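You operate a simulated robot arm through the tools that you are given. There is no shell and no other tool.

Carry out the task below with a simulated robot arm. There is one attempt and no reset: what you move stays moved.

Task
Gauge the white stem: under the minimum it goes in the reject tray, else in the green stand.
Fine: stand it in the gauge cup, close the orange gauge slide on it and draw the slide back; the minimum is on the yellow label. Set down upright: what you pick out.

Only the result counts: the job must be done as asked and must still hold three seconds after the hand-in. Knocking over, shifting, dropping, spilling or breaking anything else fails it.

Robot
A 6-joint arm with a two-finger parallel gripper, fixed in place. Base frame: the origin is at the foot of the arm, x ahead of it, y to its left, z up; the work surface is at about z = 0. Readings come in cm, degrees, newtons and seconds.
With the tool pointing down near the work surface it reaches from about 18 to 46 cm from the base axis. Its first joint turns from -70.0 to 70.0 degrees. Payload 1.9 kg.
The TCP is the grasp point between the finger pads, 2.3 cm short of the fingertips. In the tool frame z runs along the fingers and y along their closing line. Largest opening 9.4 cm; finger width 3.8, thickness 1; the body of the gripper, 5.4 by 9.6 cm, starts 3.9 cm behind the TCP.
Orientation is told as [roll, pitch, yaw] about the base's x, y, z axes, in that order, counted from this pose: with the fingers straight down and closing along the base's y, the tool's x points along the base's -x, its y along +y and its z along -z.

Tools
- The arm moves only by the tool nudge_tool. Its argument "plan" is a list of rows, each a list of 7 numbers: the opening, from 0 (shut) to 1 (fully open), then the shift along the base's x, y, z in cm, then the turn, a rotation vector about the base's x, y, z in degrees. In form: [[claw, tx, ty, tz, rx, ry, rz], ...]. A call has 1 to 20 rows; each row is the pose to reach, as a shift and turn from the pose commanded when the call began. Rows are played at 5 a second. More than 5 cm and 8.6 degrees between two rows, or a gripper value outside its range, and nothing of the call is played. Where a pose cannot be reached the arm comes as near as it can. A force on the tool above 90 N (or 10 N above the force at the start of the call, whichever is more), or a blocked arm, ends the call early, and 0.2 s more pass. Each finger travels about 10.8 cm/s and halts on what it meets, pressing with about 36 N; the grip force reading is that of the motor and also rises with nothing between the fingers. The clock runs only during rows and for 0.2 s after the last one: add rows that repeat a pose to give the fingers time. The reply holds the time, the measured pose of the TCP, the force on the tool along the base axes, the opening and the grip force, in the units named above and with some noise, with the torque about the TCP (base axes, N m) and any sound that the robot's microphone picked up.
- Cameras (640 x 400 px; columns grow to the right, rows downward): "scene" is fixed at [4.98, 32.8, 39.59]; the picture's right is [-0.71, -0.71, 0.00], its down [-0.57, 0.57, -0.59] and it looks along [0.42, -0.42, -0.81] (base axes); focal length 214 px, centre (320, 200). "wrist" rides on the gripper at [8.7, 1.6, -7.5] in the tool frame; the picture's right is [-0.18, 0.98, 0.00], its down [-0.58, -0.11, -0.81] and it looks along [-0.79, -0.15, 0.59] (tool axes); focal length 243 px, centre (320, 200). There is no depth. A picture from a camera that has moved, and an enlarged one, comes with that camera's place and axes in the base frame and with its lens.
- snapshot(camera): a new picture of that camera. No time passes.
- zoom(camera, box): a new picture of the part [left, top, right, bottom] of that camera's present view, enlarged. No time passes.
- sign_off(): hands the job in; it is judged then, once.

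Nothing tells you positions but the pictures and the camera data. Unless the task says otherwise, let go and move clear before handing in.

The tools are called after ">>>" as a command line: name --pt "numbers of a row" for each row, then --argument value for the rest, lists and objects as JSON in quotes. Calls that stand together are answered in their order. nudge_tool: Moves the arm, as the interface text tells. Its arguments: {"type":"object","properties":{"plan":{"type":"array","items":{"type":"array","items":{"type":"number"}}}},"required":["plan"]} The other tools are called the same way: snapshot (camera) takes a picture; zoom (camera, box) takes an enlarged picture of a part of a camera's view; sign_off () hands the job in.

At the start:

```text
time_s: 0.0
tool_pos: [30.08, -9.93, 30.93]
tool_rot: [0.1, -0.1, 0.0]
contact_force: [0.4, -0.7, -0.5]
wrist_torque: [0.0, 0.0, -0.02]
finger_gap: 9.41
finger_force: 0.0
```

scene: 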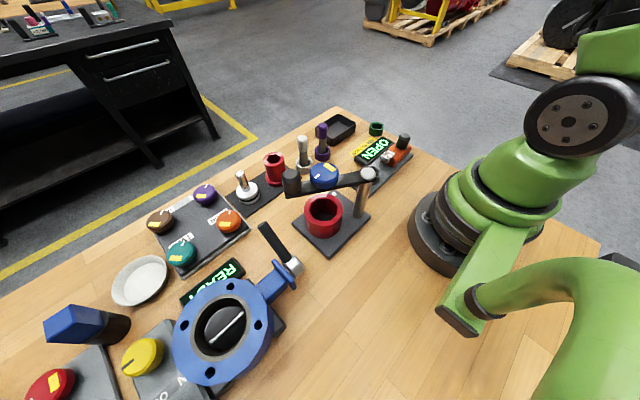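
wrist: 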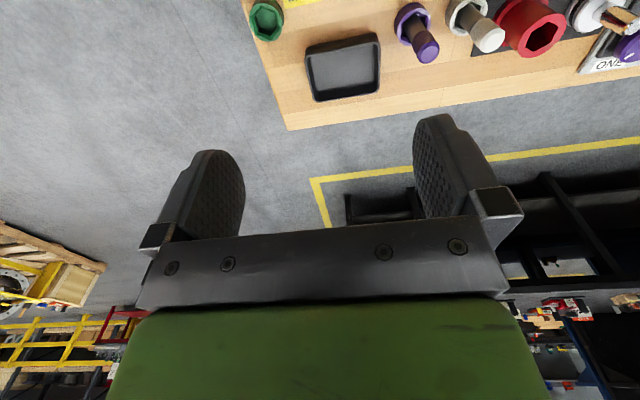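

I see a crowded bench: a green cup, black tray, purple and white stems, red sockets, and an orange slide near the robot's right side. I'll zoom in to identify the pieces before moving.

>>> zoom --camera "scene" --box '[220, 100, 430, 230]'

>>> zoom --camera "scene" --box '[340, 110, 420, 175]'

>>> zoom --camera "scene" --box '[270, 110, 350, 175]'

>>> zoom --camera "wrist" --box '[230, 0, 640, 130]'

```text
3.05 times, centred on (325, 165) of scene
camera zoom: at [4.98, 32.8, 39.59], right [-0.71, -0.71, 0.0], down [-0.57, 0.57, -0.59], along [0.42, -0.42, -0.81], focal length 654 px, centre (305, 307)
```

zoom: 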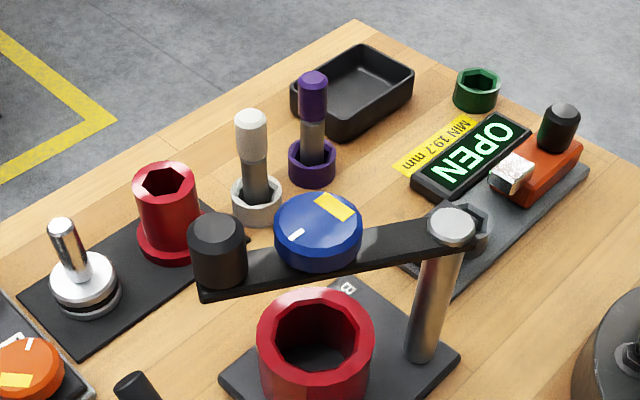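

```text
6.15 times, centred on (380, 142) of scene
camera zoom: at [4.98, 32.8, 39.59], right [-0.71, -0.71, 0.0], down [-0.57, 0.57, -0.59], along [0.42, -0.42, -0.81], focal length 1320 px, centre (-49, 554)
```

zoom: 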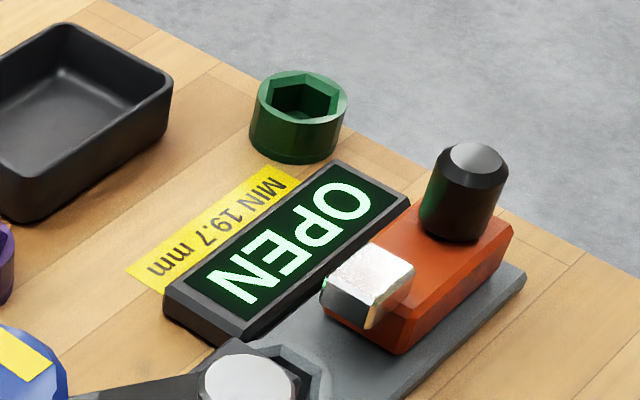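

```text
6.15 times, centred on (310, 142) of scene
camera zoom: at [4.98, 32.8, 39.59], right [-0.71, -0.71, 0.0], down [-0.57, 0.57, -0.59], along [0.42, -0.42, -0.81], focal length 1320 px, centre (382, 554)
```

zoom: 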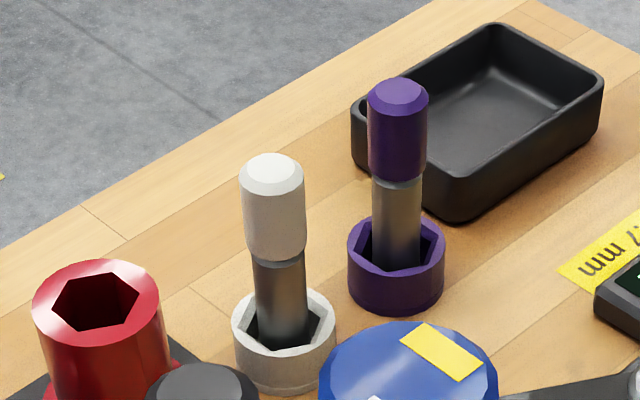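

```text
1.56 times, centred on (435, 65) of wrist
camera zoom: at [21.33, -8.32, 38.37], right [0.18, 0.98, 0.0], down [0.58, -0.11, 0.81], along [0.79, -0.15, -0.59], focal length 379 px, centre (140, 411)
```

zoom: 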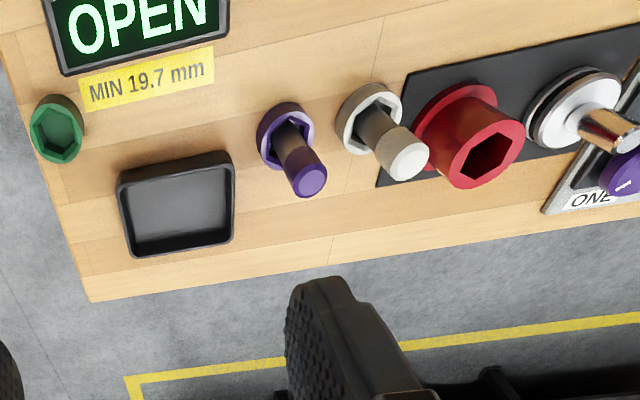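

I take the white stem to be at about (35, 8), with the purple stem beside it at (34.5, 2.5). The gauge plate appears to run along y near x≈20, the tray is near (37, -6), and the green stand near (31, -16). I'll move the wrist camera back to look at the gauge more closely.

>>> nudge_tool --pt "1 -4 1 0 0 0 0" --pt "1 -8 2 0 0 0 0" --pt "1 -10 3 0 0 0 0" --pt "1 -10 3 0 0 0 0"

>>> snapshot --camera "wrist"

>>> snapshot --camera "scene"

```text
time_s: 1.0
tool_pos: [20.02, -6.74, 31.07]
tool_rot: [0.1, -0.1, 0.1]
contact_force: [-0.1, 0.5, -0.3]
wrist_torque: [0.02, -0.01, 0.01]
finger_gap: 9.4
finger_force: 0.0
```

```text
taken
camera wrist: at [11.35, -5.3, 38.36], right [0.18, 0.98, 0.0], down [0.58, -0.11, 0.81], along [0.79, -0.15, -0.59], focal length 243 px, centre (320, 200)
```

wrist: 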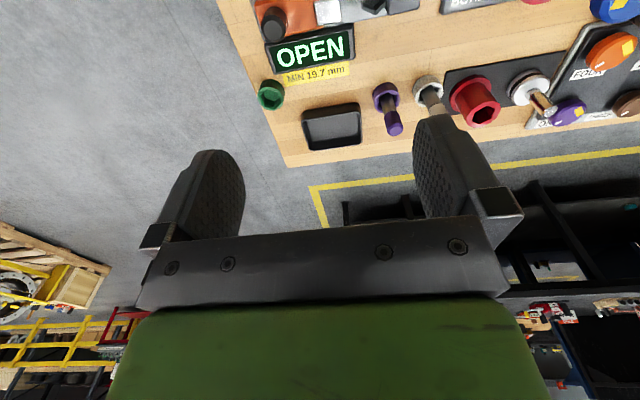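

```text
taken
```

scene: 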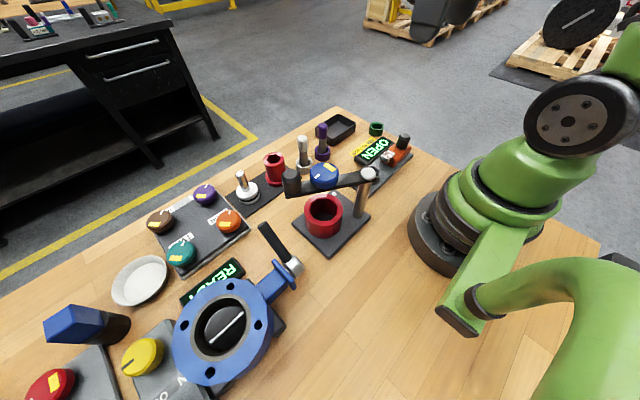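

The gauge shows at the image edge only. I'll pitch the tool so the camera looks further down.

>>> nudge_tool --pt "1 0 0 0 0 8 0" --pt "1 0 0 0 0 16 0" --pt "1 0 0 0 0 24 0" --pt "1 0 0 0 0 32 0" --pt "1 0 0 0 0 32 0"

>>> snapshot --camera "wrist"

```text
time_s: 2.2
tool_pos: [20.01, -6.74, 31.12]
tool_rot: [0.0, 32.0, 0.1]
contact_force: [-0.4, -0.2, 0.4]
wrist_torque: [0.05, 0.02, 0.03]
finger_gap: 9.43
finger_force: 0.1
```

```text
taken
camera wrist: at [16.63, -5.31, 41.84], right [0.16, 0.98, -0.1], down [0.92, -0.11, 0.38], along [0.36, -0.15, -0.92], focal length 243 px, centre (320, 200)
```

wrist: 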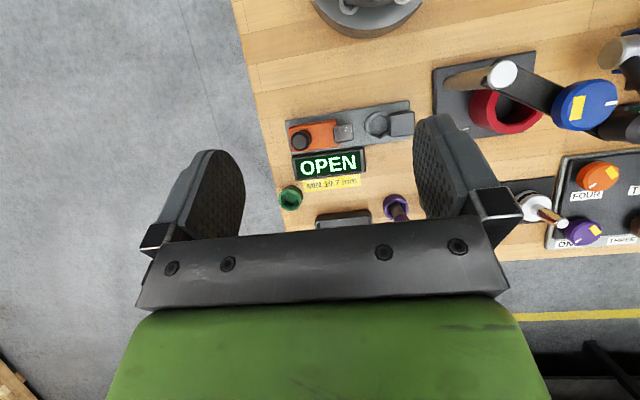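

>>> zoom --camera "wrist" --box '[260, 80, 430, 230]'

>>> zoom --camera "wrist" --box '[270, 90, 430, 190]'

```text
2.67 times, centred on (345, 155) of wrist
camera zoom: at [16.63, -5.31, 41.84], right [0.16, 0.98, -0.1], down [0.92, -0.11, 0.38], along [0.36, -0.15, -0.92], focal length 647 px, centre (253, 320)
```

zoom: 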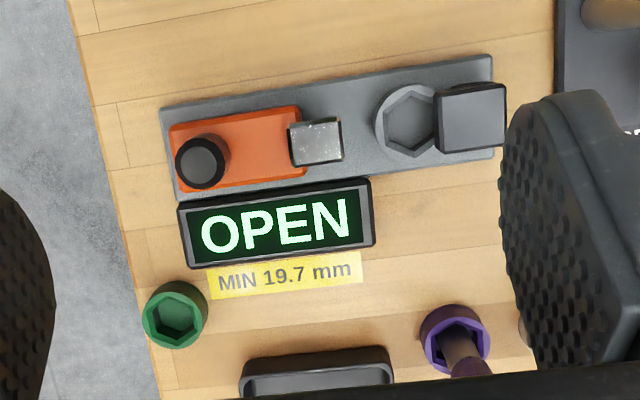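

```text
4.00 times, centred on (350, 140) of wrist
camera zoom: at [16.63, -5.31, 41.84], right [0.16, 0.98, -0.1], down [0.92, -0.11, 0.38], along [0.36, -0.15, -0.92], focal length 970 px, centre (200, 440)
```

zoom: 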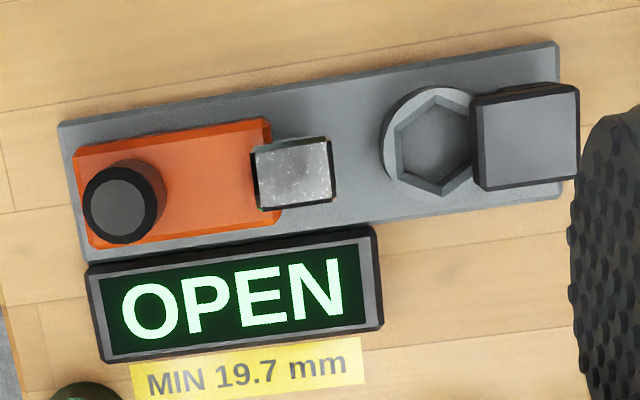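

The gauge cup looks to be at about (20.9, -0.5), with a fixed dark anvil on its +y side and the slide knob near (21, -12.6). I need the anvil, knob and stem heights, so I'll zoom the scene camera on those.

>>> zoom --camera "scene" --box '[350, 125, 420, 190]'

>>> zoom --camera "scene" --box '[280, 115, 340, 175]'

```text
6.15 times, centred on (385, 158) of scene
camera zoom: at [4.99, 32.8, 39.59], right [-0.71, -0.71, 0.0], down [-0.57, 0.57, -0.59], along [0.42, -0.42, -0.81], focal length 1320 px, centre (-80, 462)
```

zoom: 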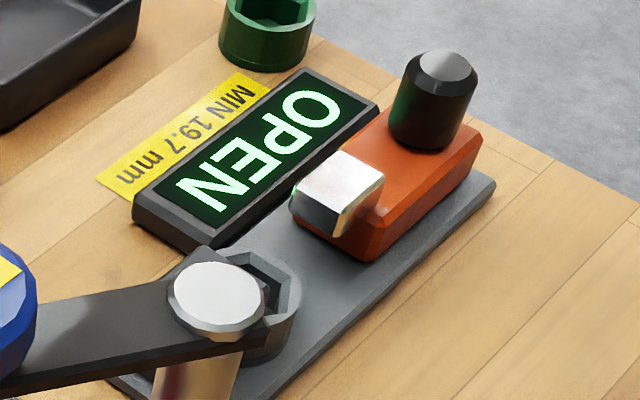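

```text
6.67 times, centred on (310, 145) of scene
camera zoom: at [4.99, 32.8, 39.59], right [-0.71, -0.71, 0.0], down [-0.57, 0.57, -0.59], along [0.42, -0.42, -0.81], focal length 1430 px, centre (387, 567)
```

zoom: 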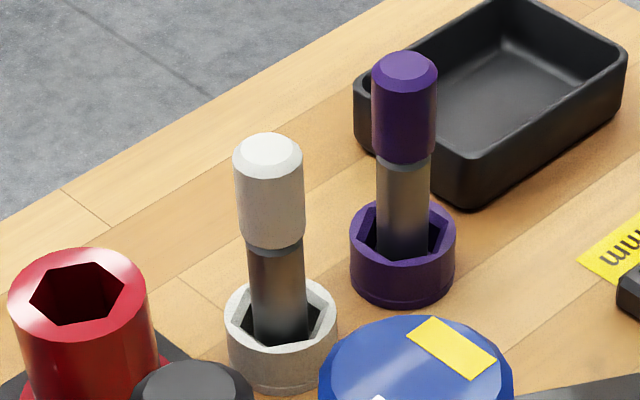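

The lever post hides the anvil in the scene view. I'll lower the wrist camera to triangulate heights.

>>> nudge_tool --pt "1 1 0 -4 0 0 0" --pt "1 2 0 -8 0 0 0" --pt "1 3 0 -12 0 0 0" --pt "1 3 0 -12 0 0 0"

>>> snapshot --camera "wrist"

>>> zoom --camera "wrist" --box '[220, 40, 440, 177]'

```text
time_s: 3.2
tool_pos: [23.01, -6.73, 18.91]
tool_rot: [0.2, 31.9, -0.1]
contact_force: [-0.3, 0.5, 0.2]
wrist_torque: [0.01, -0.02, 0.0]
finger_gap: 9.4
finger_force: 0.1
```

```text
taken
camera wrist: at [19.61, -5.26, 29.73], right [0.16, 0.98, -0.1], down [0.92, -0.11, 0.38], along [0.36, -0.15, -0.92], focal length 243 px, centre (320, 200)
```

wrist: 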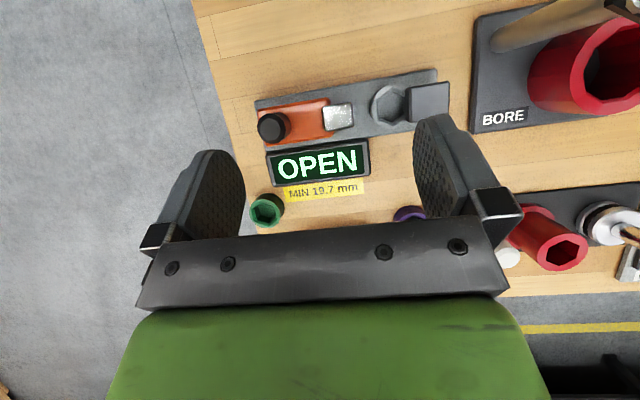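

```text
2.91 times, centred on (330, 108) of wrist
camera zoom: at [19.61, -5.26, 29.73], right [0.16, 0.98, -0.1], down [0.92, -0.11, 0.38], along [0.36, -0.15, -0.92], focal length 706 px, centre (291, 466)
```

zoom: 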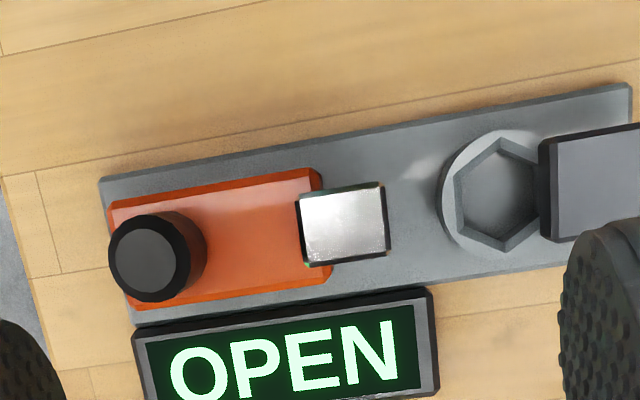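

I can make out the parts, but the heights are still uncertain with this baseline. I'll take two laterally spaced views for better triangulation.

>>> nudge_tool --pt "1 0 -4 2 0 0 0" --pt "1 0 -8 4 0 0 0" --pt "1 0 -8 4 0 0 0" --pt "1 0 -8 4 0 0 0"

>>> zoom --camera "wrist" --box '[240, 30, 480, 180]'

>>> snapshot --camera "wrist"

```text
time_s: 4.2
tool_pos: [23.04, -14.84, 22.94]
tool_rot: [0.1, 32.0, 0.1]
contact_force: [0.0, 0.3, -0.4]
wrist_torque: [0.01, 0.04, -0.01]
finger_gap: 9.41
finger_force: 0.0
```

```text
2.67 times, centred on (360, 105) of wrist
camera zoom: at [19.57, -13.29, 33.82], right [0.16, 0.98, -0.1], down [0.92, -0.11, 0.38], along [0.36, -0.15, -0.92], focal length 647 px, centre (213, 453)
```

zoom: 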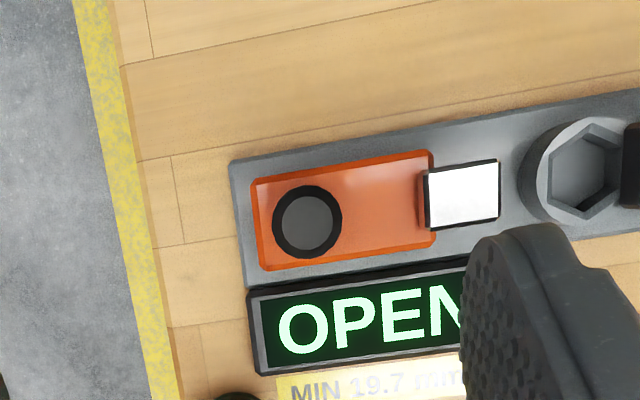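

```text
taken
camera wrist: at [19.57, -13.29, 33.82], right [0.16, 0.98, -0.1], down [0.92, -0.11, 0.38], along [0.36, -0.15, -0.92], focal length 243 px, centre (320, 200)
```

wrist: 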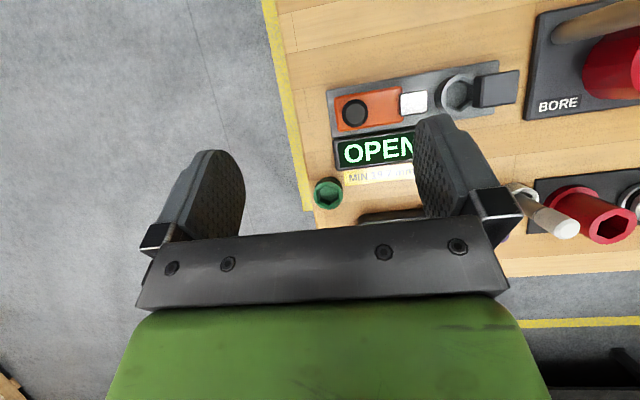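

The knob sits at about (20.8, -12.25) with its top near z≈7. Next I'll look from directly over the gauge cup and anvil.

>>> nudge_tool --pt "1 0 4.5 0 0 0 0" --pt "1 0 9 0 0 0 0" --pt "1 0 13 0 0 0 0" --pt "1 0 13 0 0 0 0" --pt "1 0 13 0 0 0 0"

>>> zoom --camera "wrist" --box '[240, 30, 480, 180]'

>>> snapshot --camera "wrist"

```text
time_s: 5.4
tool_pos: [22.96, -1.72, 22.97]
tool_rot: [0.2, 31.9, 0.0]
contact_force: [0.5, -0.1, -0.4]
wrist_torque: [-0.03, -0.01, 0.02]
finger_gap: 9.38
finger_force: 0.0
```

```text
2.67 times, centred on (360, 105) of wrist
camera zoom: at [19.57, -0.25, 33.89], right [0.16, 0.98, -0.1], down [0.92, -0.11, 0.38], along [0.36, -0.15, -0.92], focal length 647 px, centre (213, 453)
```

zoom: 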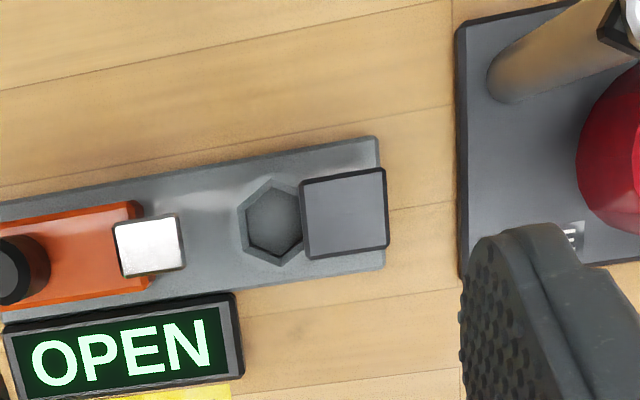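

```text
taken
camera wrist: at [19.57, -0.25, 33.89], right [0.16, 0.98, -0.1], down [0.92, -0.11, 0.38], along [0.36, -0.15, -0.92], focal length 243 px, centre (320, 200)
```

wrist: 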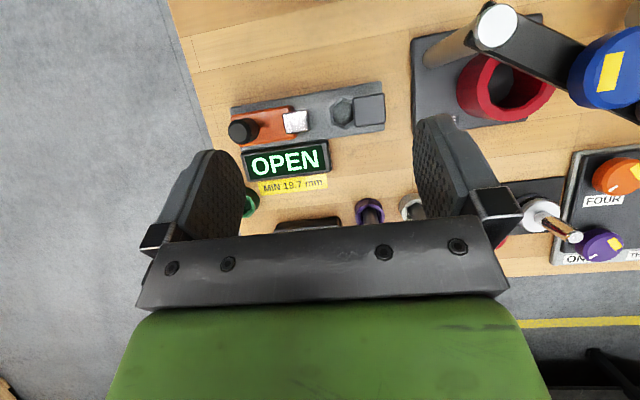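

The gauge cup centre comes out at about (20.7, -0.65), with the anvil face at y≈0.63 and its top at z≈4.5. Next I'll look at the white stem from above.

>>> nudge_tool --pt "1 4 2 0.5 0 0 0" --pt "1 8 4 1 0 0 0" --pt "1 11 6 1 0 0 0" --pt "1 13 8 1 0 0 0" --pt "1 13 8 1 0 0 0" --pt "1 13 8 1 0 0 0"

>>> snapshot --camera "wrist"

>>> zoom --camera "wrist" --box '[240, 20, 480, 170]'

>>> snapshot --camera "scene"

```text
time_s: 6.8
tool_pos: [35.5, 6.45, 23.67]
tool_rot: [0.1, 31.8, 0.1]
contact_force: [-0.8, -0.5, 0.2]
wrist_torque: [-0.03, -0.01, -0.02]
finger_gap: 9.39
finger_force: 0.0
out of reach, approached as far as the arm can: row 4, 5, 6
```

```text
taken
camera wrist: at [31.96, 7.72, 34.54], right [0.16, 0.98, -0.1], down [0.92, -0.11, 0.38], along [0.36, -0.15, -0.92], focal length 243 px, centre (320, 200)
```

wrist: 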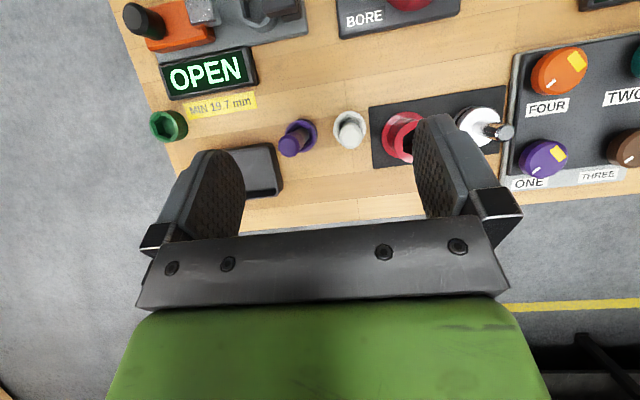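

```text
2.67 times, centred on (360, 95) of wrist
camera zoom: at [31.96, 7.72, 34.54], right [0.16, 0.98, -0.1], down [0.92, -0.11, 0.38], along [0.36, -0.15, -0.92], focal length 647 px, centre (213, 480)
```

zoom: 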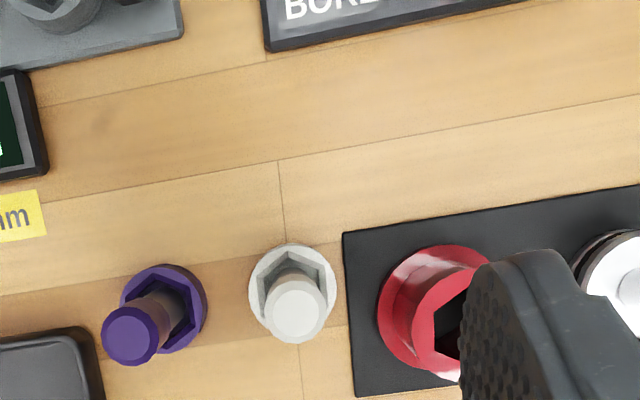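

```text
taken
```

scene: 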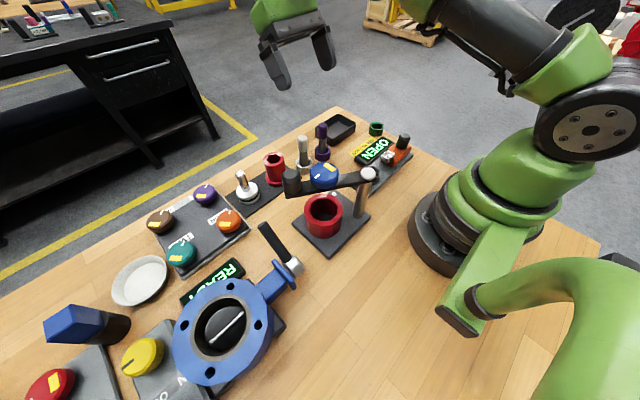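

The white stem stands at about (35.1, 7.95), with its head running from z≈6.0 to 9.5. I'll level the tool again and narrow the opening so the fingers clear the purple stem.

>>> nudge_tool --pt "0.8 0 0 0 0 -8 0" --pt "0.7 0 0 0 0 -16 0" --pt "0.6 0 0 0 0 -24 0" --pt "0.55 0 0 0 0 -32 0" --pt "0.55 0 0 0 0 -32 0" --pt "0.55 0 0 0 0 -32 0"

>>> snapshot --camera "wrist"

```text
time_s: 8.2
tool_pos: [35.4, 6.21, 23.71]
tool_rot: [0.1, -0.1, 0.0]
contact_force: [-0.2, 0.6, -0.4]
wrist_torque: [-0.01, -0.05, 0.0]
finger_gap: 5.18
finger_force: 0.1
```

```text
taken
camera wrist: at [26.72, 7.67, 31.08], right [0.19, 0.98, 0.0], down [0.58, -0.11, 0.81], along [0.79, -0.15, -0.59], focal length 243 px, centre (320, 200)
```

wrist: 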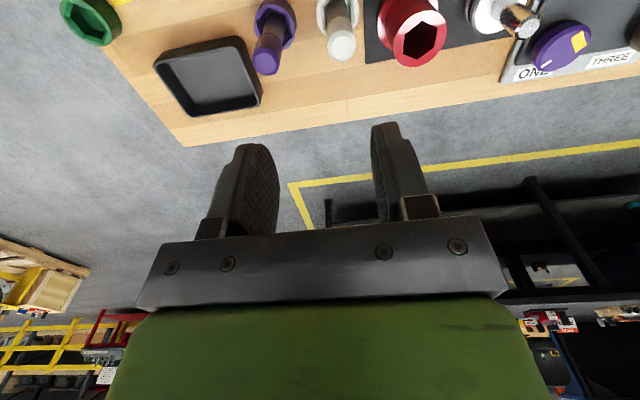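

The tool is level again and the white stem head is in view. I'll zoom in for a second fix on it before descending.

>>> zoom --camera "wrist" --box '[240, 0, 440, 120]'

```text
3.20 times, centred on (340, 60) of wrist
camera zoom: at [26.72, 7.67, 31.08], right [0.19, 0.98, 0.0], down [0.58, -0.11, 0.81], along [0.79, -0.15, -0.59], focal length 776 px, centre (256, 648)
```

zoom: 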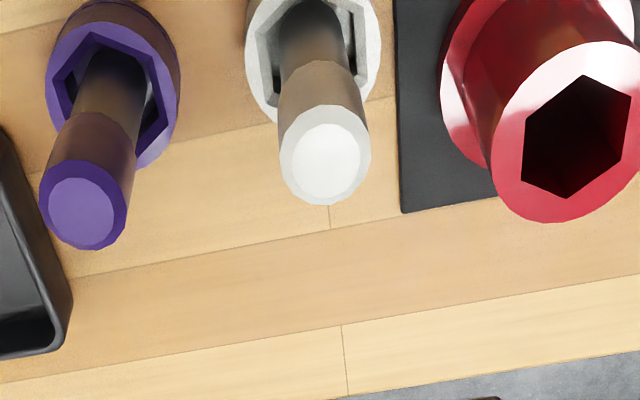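

The white head centre is at about (35.2, 7.93). I'll move above it at z≈14 and check alignment.

>>> nudge_tool --pt "0.55 -0.2 1.65 -3 0 0 0" --pt "0.55 -0.2 1.65 -7 0 0 0" --pt "0.55 -0.2 1.65 -9.7 0 0 0" --pt "0.55 -0.2 1.65 -9.7 0 0 0" --pt "0.55 -0.2 1.65 -9.7 0 0 0"

>>> snapshot --camera "wrist"

>>> zoom --camera "scene" --box '[240, 80, 380, 190]'

```text
time_s: 9.4
tool_pos: [35.15, 7.83, 13.96]
tool_rot: [0.2, -0.1, 0.0]
contact_force: [-0.1, -0.2, 1.0]
wrist_torque: [0.0, 0.03, -0.01]
finger_gap: 5.18
finger_force: 0.1
```

```text
taken
camera wrist: at [26.58, 9.34, 21.41], right [0.18, 0.98, 0.0], down [0.58, -0.11, 0.81], along [0.79, -0.15, -0.59], focal length 243 px, centre (320, 200)
```

wrist: 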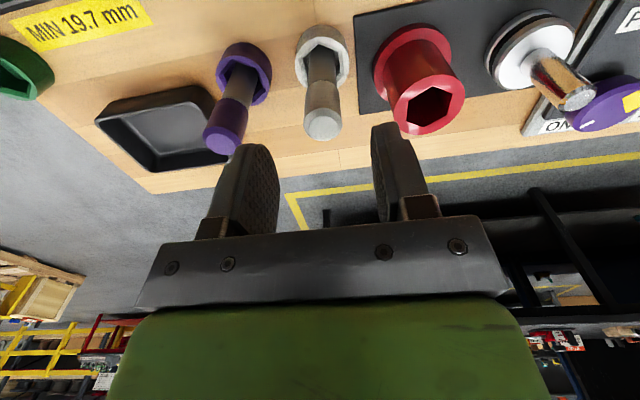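

```text
3.64 times, centred on (310, 135) of scene
camera zoom: at [4.98, 32.8, 39.59], right [-0.71, -0.71, 0.0], down [-0.57, 0.57, -0.59], along [0.42, -0.42, -0.81], focal length 780 px, centre (356, 436)
```

zoom: 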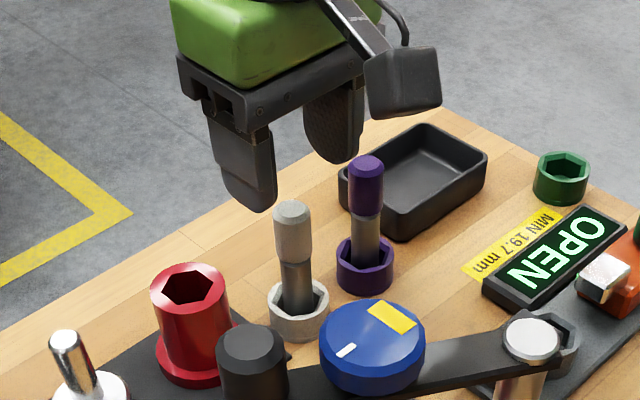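

>>> zoom --camera "wrist" --box '[260, 20, 400, 160]'

```text
2.86 times, centred on (330, 90) of wrist
camera zoom: at [26.58, 9.34, 21.41], right [0.18, 0.98, 0.0], down [0.58, -0.11, 0.81], along [0.79, -0.15, -0.59], focal length 693 px, centre (291, 514)
```

zoom: 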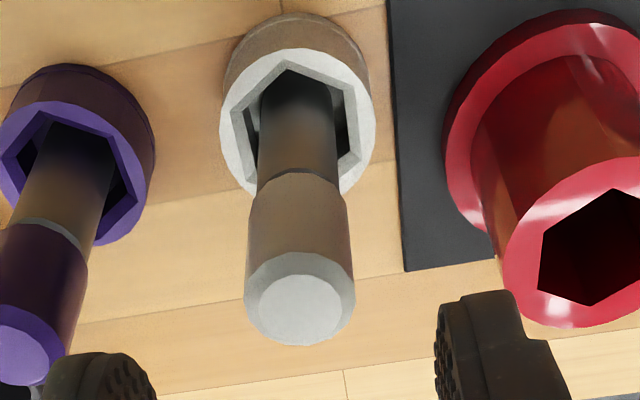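

Alignment looks good. I'll descend to grip height on the head.

>>> nudge_tool --pt "0.55 0 0 -2 0 0 0" --pt "0.55 0 0 -4 0 0 0" --pt "0.55 0 0 -5.5 0 0 0" --pt "0.55 0 0 -5.5 0 0 0"

>>> snapshot --camera "wrist"

>>> zoom --camera "scene" --box '[240, 80, 380, 190]'

```text
time_s: 10.4
tool_pos: [35.16, 7.76, 8.56]
tool_rot: [0.2, 0.0, -0.1]
contact_force: [-0.6, -0.2, -0.6]
wrist_torque: [0.01, 0.0, -0.02]
finger_gap: 5.21
finger_force: 0.0
```

```text
taken
camera wrist: at [26.55, 9.29, 15.91], right [0.19, 0.98, 0.0], down [0.58, -0.11, 0.81], along [0.79, -0.15, -0.59], focal length 243 px, centre (320, 200)
```

wrist: 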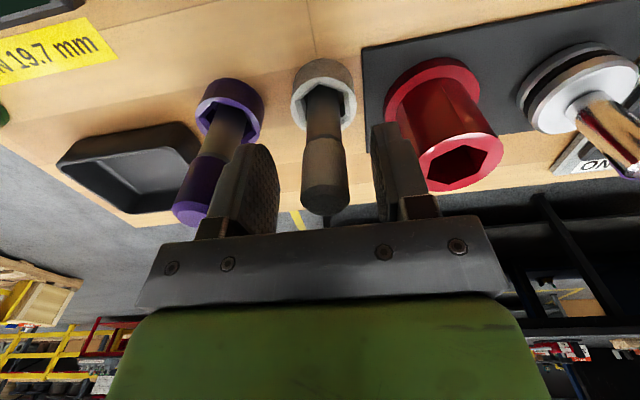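

```text
3.64 times, centred on (310, 135) of scene
camera zoom: at [4.98, 32.8, 39.59], right [-0.71, -0.71, 0.0], down [-0.57, 0.57, -0.59], along [0.42, -0.42, -0.81], focal length 780 px, centre (356, 436)
```

zoom: 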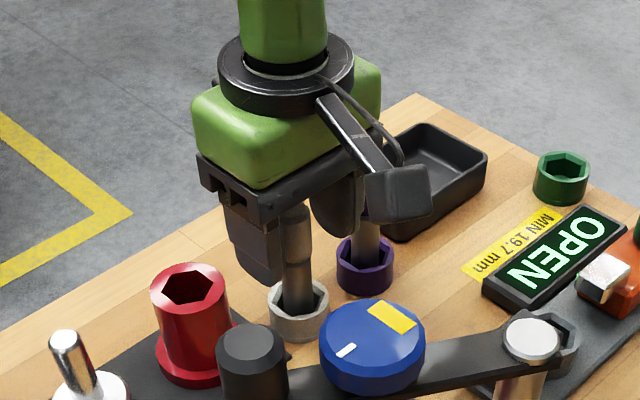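

>>> zoom --camera "wrist" --box '[230, 110, 420, 230]'

```text
3.33 times, centred on (325, 170) of wrist
camera zoom: at [26.55, 9.29, 15.91], right [0.19, 0.98, 0.0], down [0.58, -0.11, 0.81], along [0.79, -0.15, -0.59], focal length 809 px, centre (303, 300)
```

zoom: 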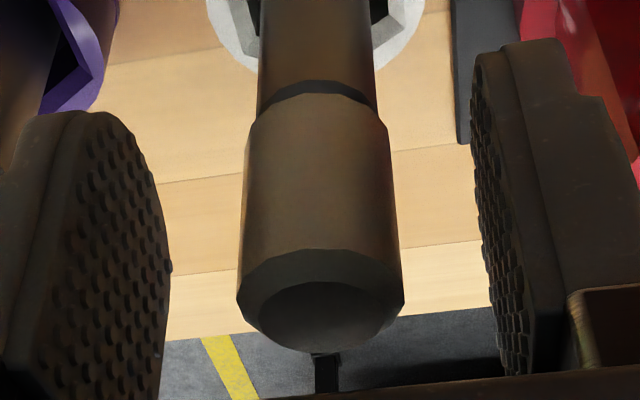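

The stem's top is near z≈9.7, centred within a few millimetres between the fingers. I'll shift slightly in +y and close.

>>> nudge_tool --pt "0.55 0 0.15 0 0 0 0" --pt "0.3 0 0.15 0 0 0 0" --pt "0 0 0.15 0 0 0 0" --pt "0 0 0.15 0 0 0 0" --pt "0 0 0.15 0 0 0 0"

>>> zoom --camera "wrist" --box '[230, 110, 420, 230]'

```text
time_s: 11.6
tool_pos: [35.27, 7.9, 8.6]
tool_rot: [0.1, -0.1, 0.0]
contact_force: [0.2, 0.4, -0.8]
wrist_torque: [0.06, -0.03, 0.05]
finger_gap: 2.27
finger_force: 35.8
```

```text
3.33 times, centred on (325, 170) of wrist
camera zoom: at [26.55, 9.45, 15.9], right [0.18, 0.98, 0.0], down [0.58, -0.11, 0.81], along [0.79, -0.15, -0.59], focal length 809 px, centre (303, 300)
```

zoom: 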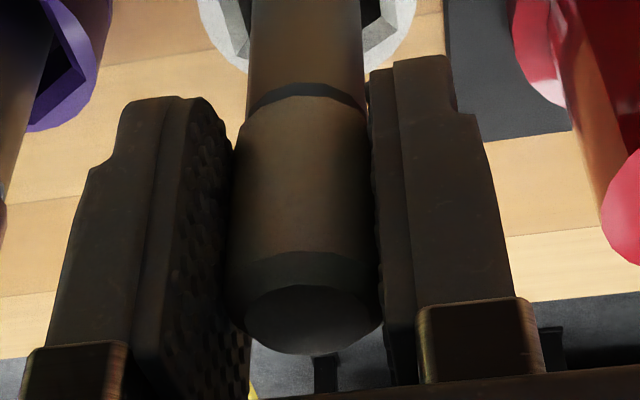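

The head is gripped, with a gap of 2.27 cm. I'll lift it straight up.

>>> nudge_tool --pt "0 0 0 1.5 0 0 0" --pt "0 0 0 4 0 0 0" --pt "0 0 0 8 0 0 0" --pt "0 0 0 11.5 0 0 0" --pt "0 0 0 11.5 0 0 0"

>>> snapshot --camera "wrist"

>>> snapshot --camera "scene"

```text
time_s: 12.8
tool_pos: [35.16, 7.96, 20.04]
tool_rot: [0.1, 0.0, -0.1]
contact_force: [0.0, 0.0, -2.1]
wrist_torque: [0.01, 0.0, -0.05]
finger_gap: 2.25
finger_force: 36.4
```

```text
taken
camera wrist: at [26.46, 9.48, 27.41], right [0.18, 0.98, 0.0], down [0.58, -0.11, 0.81], along [0.79, -0.15, -0.59], focal length 243 px, centre (320, 200)
```

wrist: 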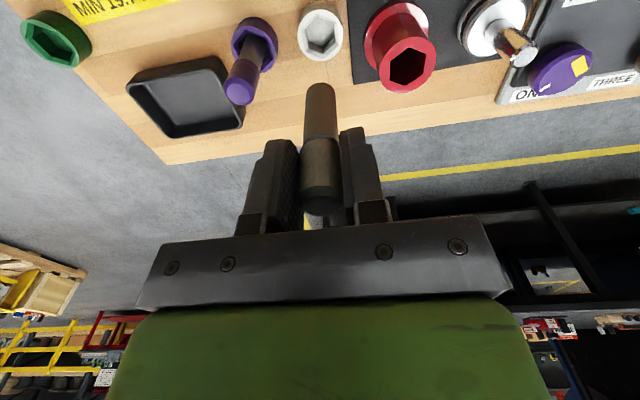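

```text
taken
```

scene: 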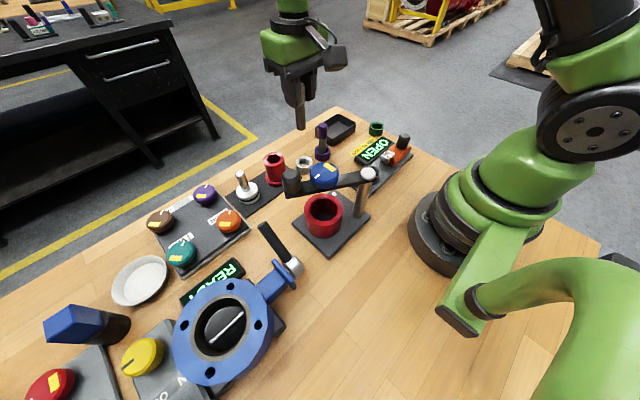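

The stem is lifted and hangs straight. I'll check its tilt relative to the tool.

>>> zoom --camera "wrist" --box '[240, 70, 400, 230]'

>>> zoom --camera "scene" --box '[250, 20, 360, 140]'

```text
2.50 times, centred on (320, 150) of wrist
camera zoom: at [26.46, 9.48, 27.41], right [0.18, 0.98, 0.0], down [0.58, -0.11, 0.81], along [0.79, -0.15, -0.59], focal length 606 px, centre (320, 325)
```

zoom: 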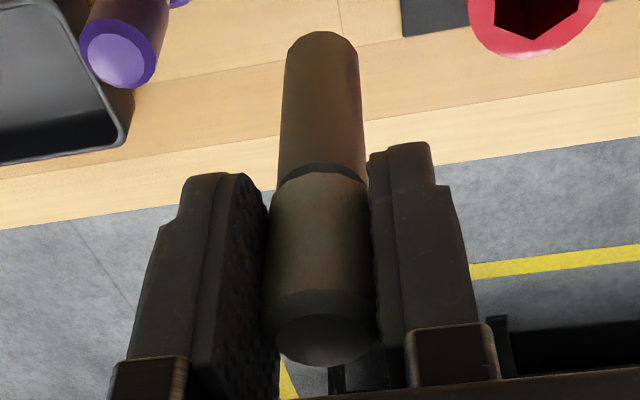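

```text
3.33 times, centred on (305, 80) of scene
camera zoom: at [4.98, 32.8, 39.59], right [-0.71, -0.71, 0.0], down [-0.57, 0.57, -0.59], along [0.42, -0.42, -0.81], focal length 715 px, centre (370, 600)
```

zoom: 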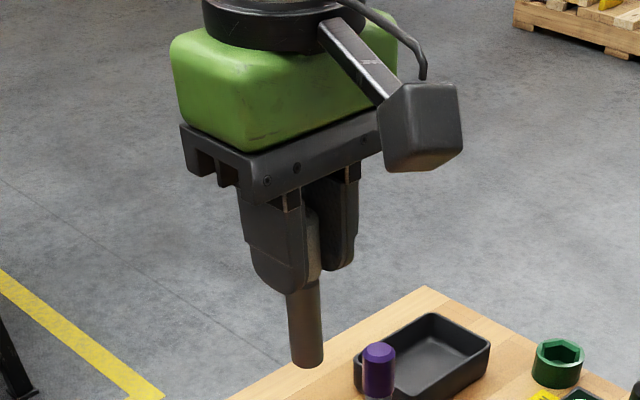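

The stem is vertical in the grip and its bottom is about 7.4 cm below the TCP. I'll carry it over the gauge cup while staying high.

>>> nudge_tool --pt "0 -2.9 -1.72 0 0 0 0" --pt "0 -5.8 -3.44 0 0 0 0" --pt "0 -8.7 -5.16 0 0 0 0" --pt "0 -11.6 -6.88 0 0 0 0" --pt "0 -14.47 -8.59 0 0 0 0" --pt "0 -14.47 -8.59 0 0 0 0" --pt "0 -14.47 -8.59 -3.5 0 0 0" --pt "0 -14.47 -8.59 -7 0 0 0" --pt "0 -14.47 -8.59 -7 0 0 0"

>>> snapshot --camera "wrist"

>>> zoom --camera "wrist" --box '[220, 40, 420, 200]'

>>> zoom --camera "scene" --box '[320, 80, 440, 200]'

```text
time_s: 14.8
tool_pos: [20.64, -0.56, 13.01]
tool_rot: [0.1, -0.1, -0.1]
contact_force: [0.5, 1.0, -1.5]
wrist_torque: [0.0, -0.03, -0.04]
finger_gap: 2.27
finger_force: 36.1
```

```text
taken
camera wrist: at [11.99, 0.86, 20.33], right [0.19, 0.98, 0.0], down [0.58, -0.11, 0.81], along [0.79, -0.15, -0.59], focal length 243 px, centre (320, 200)
```

wrist: 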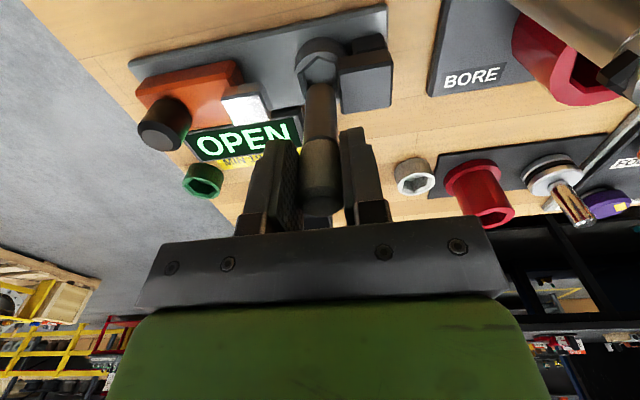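

```text
2.50 times, centred on (320, 120) of wrist
camera zoom: at [11.99, 0.86, 20.33], right [0.19, 0.98, 0.0], down [0.58, -0.11, 0.81], along [0.79, -0.15, -0.59], focal length 606 px, centre (320, 400)
```

zoom: 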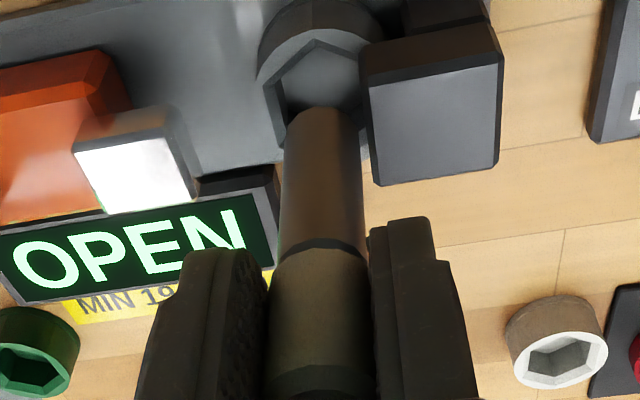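

```text
3.33 times, centred on (380, 140) of scene
camera zoom: at [4.98, 32.8, 39.59], right [-0.71, -0.71, 0.0], down [-0.57, 0.57, -0.59], along [0.42, -0.42, -0.81], focal length 715 px, centre (120, 400)
```

zoom: 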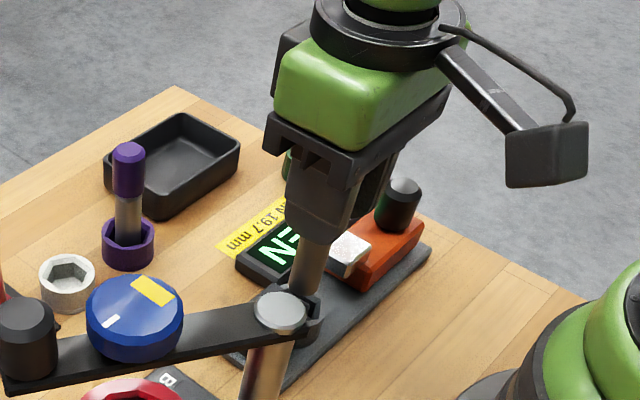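

The stem hangs above the cup and y alignment looks good. I'll come down a little to judge the x alignment against the hex opening.

>>> nudge_tool --pt "0 0 0 -0.8 0 0 0" --pt "0 0 0 -1.5 0 0 0" --pt "0 0 0 -1.5 0 0 0"

>>> zoom --camera "wrist" --box '[260, 30, 400, 140]'

>>> zoom --camera "wrist" --box '[230, 30, 410, 230]'

>>> zoom --camera "scene" --box '[350, 110, 430, 190]'

```text
time_s: 15.6
tool_pos: [20.81, -0.68, 11.52]
tool_rot: [0.1, -0.2, 0.0]
contact_force: [-0.4, 0.0, -1.5]
wrist_torque: [0.02, -0.01, 0.0]
finger_gap: 2.25
finger_force: 36.3
```

```text
3.64 times, centred on (330, 85) of wrist
camera zoom: at [12.05, 0.88, 18.86], right [0.18, 0.98, 0.0], down [0.58, -0.11, 0.81], along [0.79, -0.15, -0.59], focal length 882 px, centre (284, 618)
```

zoom: 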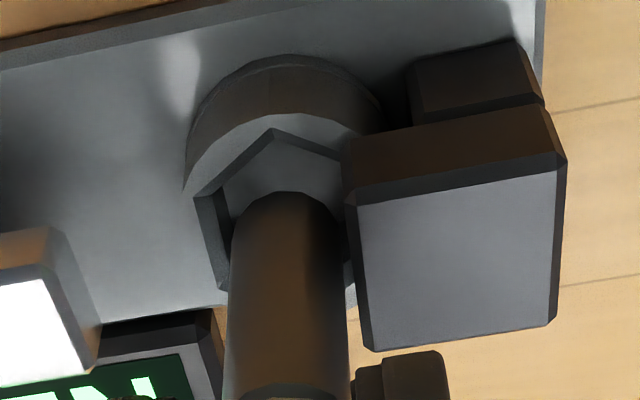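

```text
2.00 times, centred on (320, 130) of wrist
camera zoom: at [12.05, 0.88, 18.86], right [0.18, 0.98, 0.0], down [0.58, -0.11, 0.81], along [0.79, -0.15, -0.59], focal length 485 px, centre (320, 340)
```

zoom: 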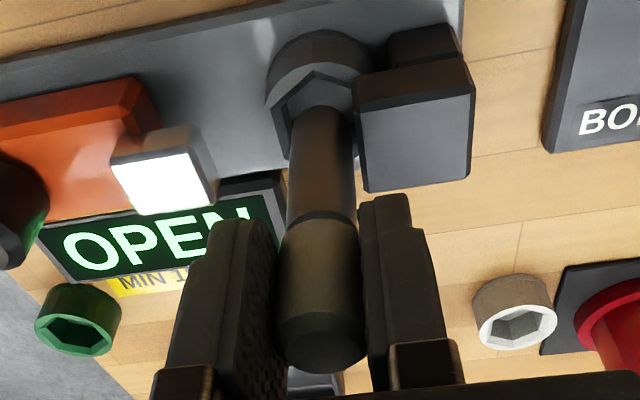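

```text
5.00 times, centred on (390, 150) of scene
camera zoom: at [4.98, 32.8, 39.59], right [-0.71, -0.71, 0.0], down [-0.57, 0.57, -0.59], along [0.42, -0.42, -0.81], focal length 1072 px, centre (-30, 450)
```

zoom: 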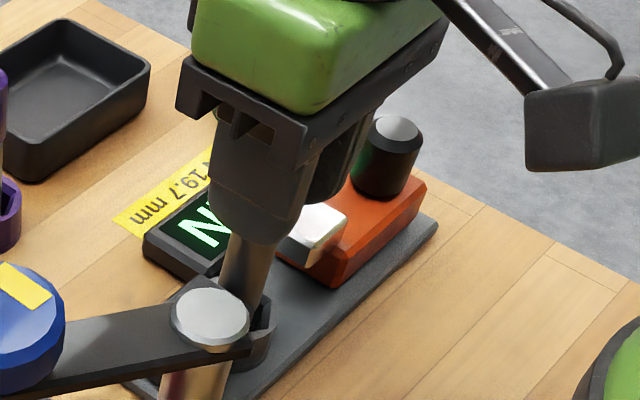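

The stem bottom is just above the rim and appears a touch forward (+x) of centre. I'll correct by -0.12 cm in x and lower gently into the cup.

>>> nudge_tool --pt "0 -0.12 0 0 0 0 0" --pt "0 -0.12 0 -0.4 0 0 0" --pt "0 -0.12 0 -0.8 0 0 0" --pt "0 -0.12 0 -1.2 0 0 0" --pt "0 -0.12 0 -1.2 0 0 0"

>>> zoom --camera "wrist" --box '[260, 20, 400, 130]'

```text
time_s: 16.8
tool_pos: [20.56, -0.58, 10.27]
tool_rot: [0.1, -0.1, 0.0]
contact_force: [-0.3, 1.5, -1.7]
wrist_torque: [0.04, 0.0, -0.01]
finger_gap: 2.26
finger_force: 36.3
```

```text
3.64 times, centred on (330, 75) of wrist
camera zoom: at [11.89, 0.9, 17.67], right [0.18, 0.98, 0.0], down [0.58, -0.11, 0.81], along [0.79, -0.15, -0.59], focal length 882 px, centre (284, 654)
```

zoom: 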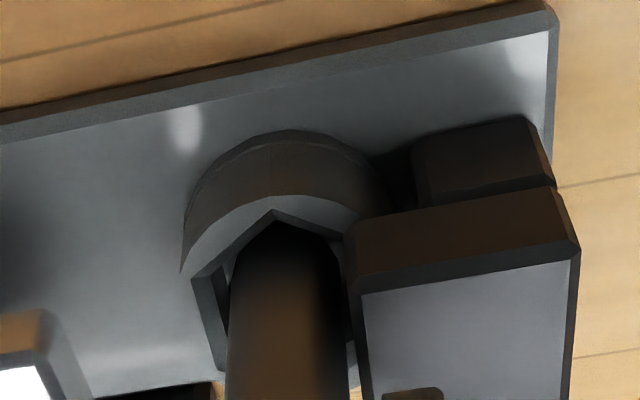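

The stem tip has entered the hex opening with no contact force. I'll keep lowering until it seats; the call stops itself on contact.

>>> nudge_tool --pt "0 0 0 -0.25 0 0 0" --pt "0 0 0 -0.5 0 0 0" --pt "0 0 0 -0.7 0 0 0" --pt "0 0 0 -0.9 0 0 0" --pt "0 0 0 -1.0 0 0 0"

>>> zoom --camera "wrist" --box '[260, 10, 400, 120]'

```text
time_s: 18.0
tool_pos: [20.65, -0.64, 9.29]
tool_rot: [0.0, -0.1, 0.0]
contact_force: [-0.9, 0.3, 25.2]
wrist_torque: [-0.07, -0.02, -0.01]
finger_gap: 2.25
finger_force: 35.8
```

```text
3.64 times, centred on (330, 65) of wrist
camera zoom: at [11.94, 0.88, 16.7], right [0.18, 0.98, 0.0], down [0.58, -0.11, 0.81], along [0.79, -0.15, -0.59], focal length 882 px, centre (284, 691)
```

zoom: 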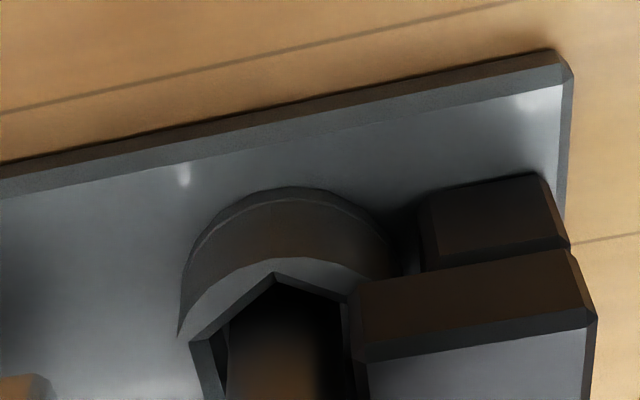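

The force rose to 25 N at z≈9.3, so the stem is seated on the cup floor. I'll ease up slightly and release.

>>> nudge_tool --pt "0 0 0 0.1 0 0 0" --pt "0.3 0 0 0.1 0 0 0" --pt "0.5 0 0 0.1 0 0 0" --pt "0.5 0 0 0.1 0 0 0"

>>> snapshot --camera "wrist"

>>> zoom --camera "wrist" --box '[230, 20, 420, 230]'

```text
time_s: 19.0
tool_pos: [20.56, -0.68, 9.33]
tool_rot: [0.1, -0.1, 0.0]
contact_force: [0.0, 0.4, -0.3]
wrist_torque: [0.0, 0.02, -0.03]
finger_gap: 4.71
finger_force: 0.1
```

```text
taken
camera wrist: at [11.91, 0.87, 16.77], right [0.18, 0.98, 0.0], down [0.58, -0.11, 0.81], along [0.79, -0.15, -0.59], focal length 243 px, centre (320, 200)
```

wrist: 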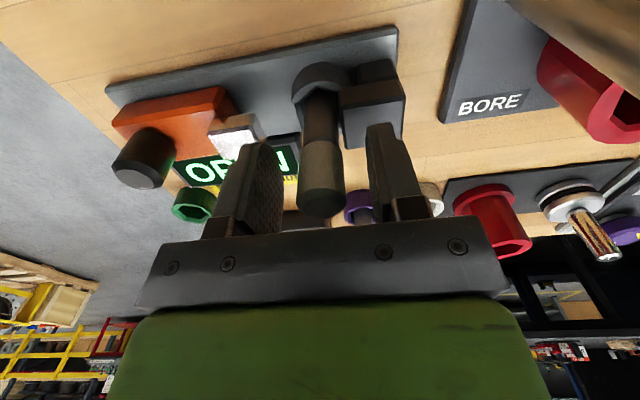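

```text
1.90 times, centred on (325, 125) of wrist
camera zoom: at [11.91, 0.87, 16.77], right [0.18, 0.98, 0.0], down [0.58, -0.11, 0.81], along [0.79, -0.15, -0.59], focal length 462 px, centre (310, 343)
```

zoom: 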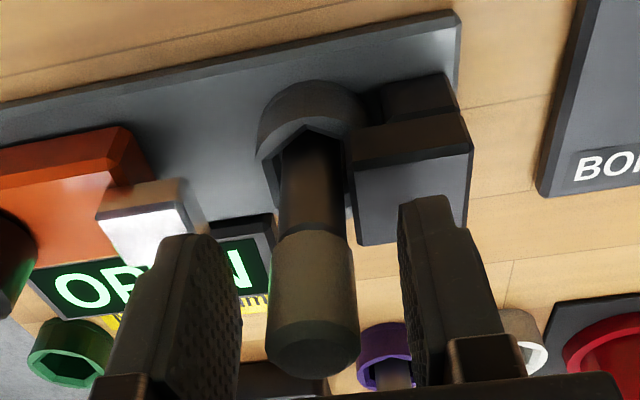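

The stem stands upright in the gauge cup. I'll lift clear and move over the slide's knob.

>>> nudge_tool --pt "0.5 0 0 2 0 0 0" --pt "0.5 0 0 5 0 0 0" --pt "0.5 0 0 8 0 0 0" --pt "0.55 0.1 -4 8 0 0 0" --pt "0.6 0.2 -8 8 0 0 0" --pt "0.6 0.2 -11.6 8 0 0 0" --pt "0.6 0.2 -11.6 5 0 0 0" --pt "0.6 0.2 -11.6 5 0 0 0"

>>> snapshot --camera "wrist"

>>> snapshot --camera "scene"

>>> zoom --camera "scene" --box '[330, 90, 450, 190]'

```text
time_s: 20.8
tool_pos: [20.63, -12.12, 14.42]
tool_rot: [0.1, -0.1, 0.1]
contact_force: [0.1, 0.4, 0.1]
wrist_torque: [0.03, -0.04, -0.03]
finger_gap: 5.66
finger_force: 0.0
```

```text
taken
camera wrist: at [12.1, -10.62, 21.8], right [0.18, 0.98, 0.0], down [0.58, -0.11, 0.81], along [0.79, -0.15, -0.59], focal length 243 px, centre (320, 200)
```

wrist: 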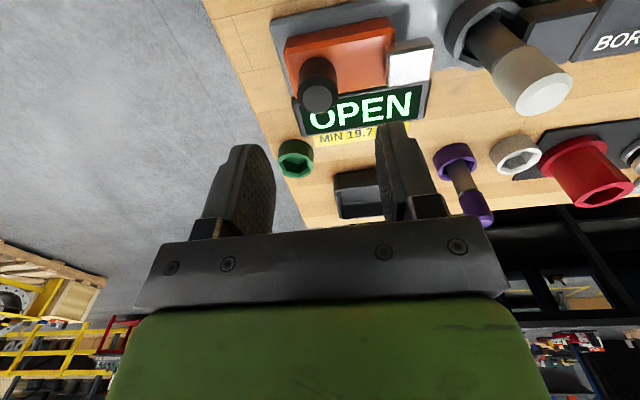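

```text
taken
```

scene: 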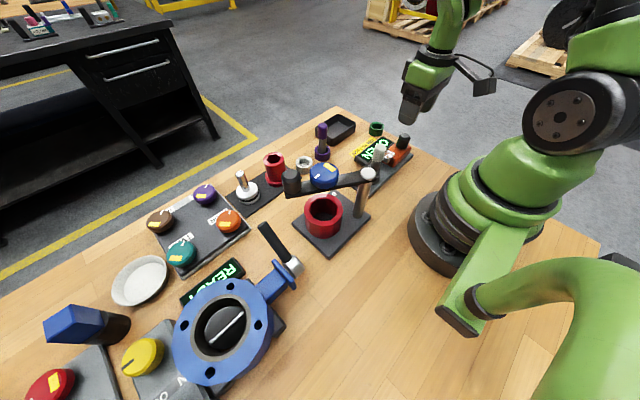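

```text
4.00 times, centred on (390, 140) of scene
camera zoom: at [4.98, 32.8, 39.59], right [-0.71, -0.71, 0.0], down [-0.57, 0.57, -0.59], along [0.42, -0.42, -0.81], focal length 858 px, centre (40, 440)
```

zoom: 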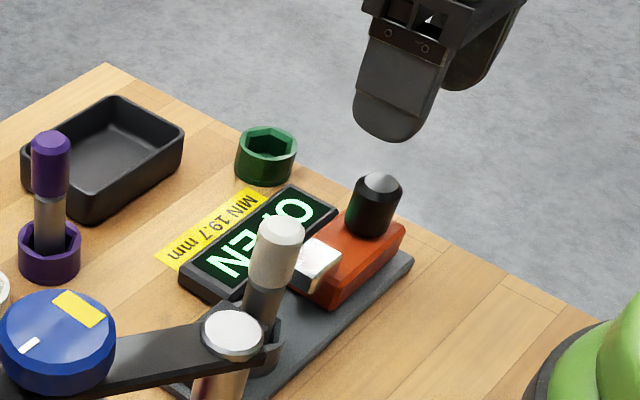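

The stem is standing in the gauge cup and the tool is above the knob. I'll zoom to confirm the knob alignment before descending.

>>> zoom --camera "wrist" --box '[240, 20, 400, 120]'

```text
4.00 times, centred on (320, 70) of wrist
camera zoom: at [12.1, -10.62, 21.8], right [0.18, 0.98, 0.0], down [0.58, -0.11, 0.81], along [0.79, -0.15, -0.59], focal length 970 px, centre (320, 720)
```

zoom: 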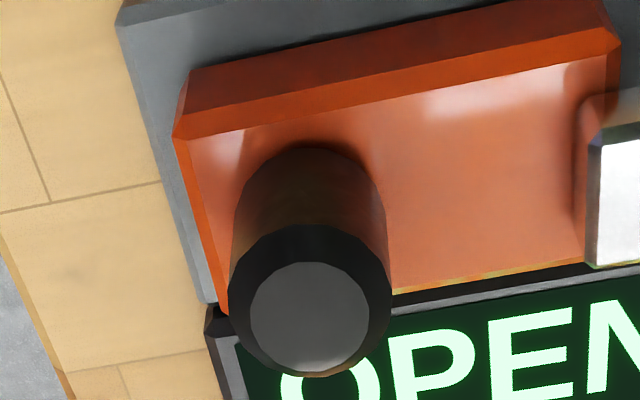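

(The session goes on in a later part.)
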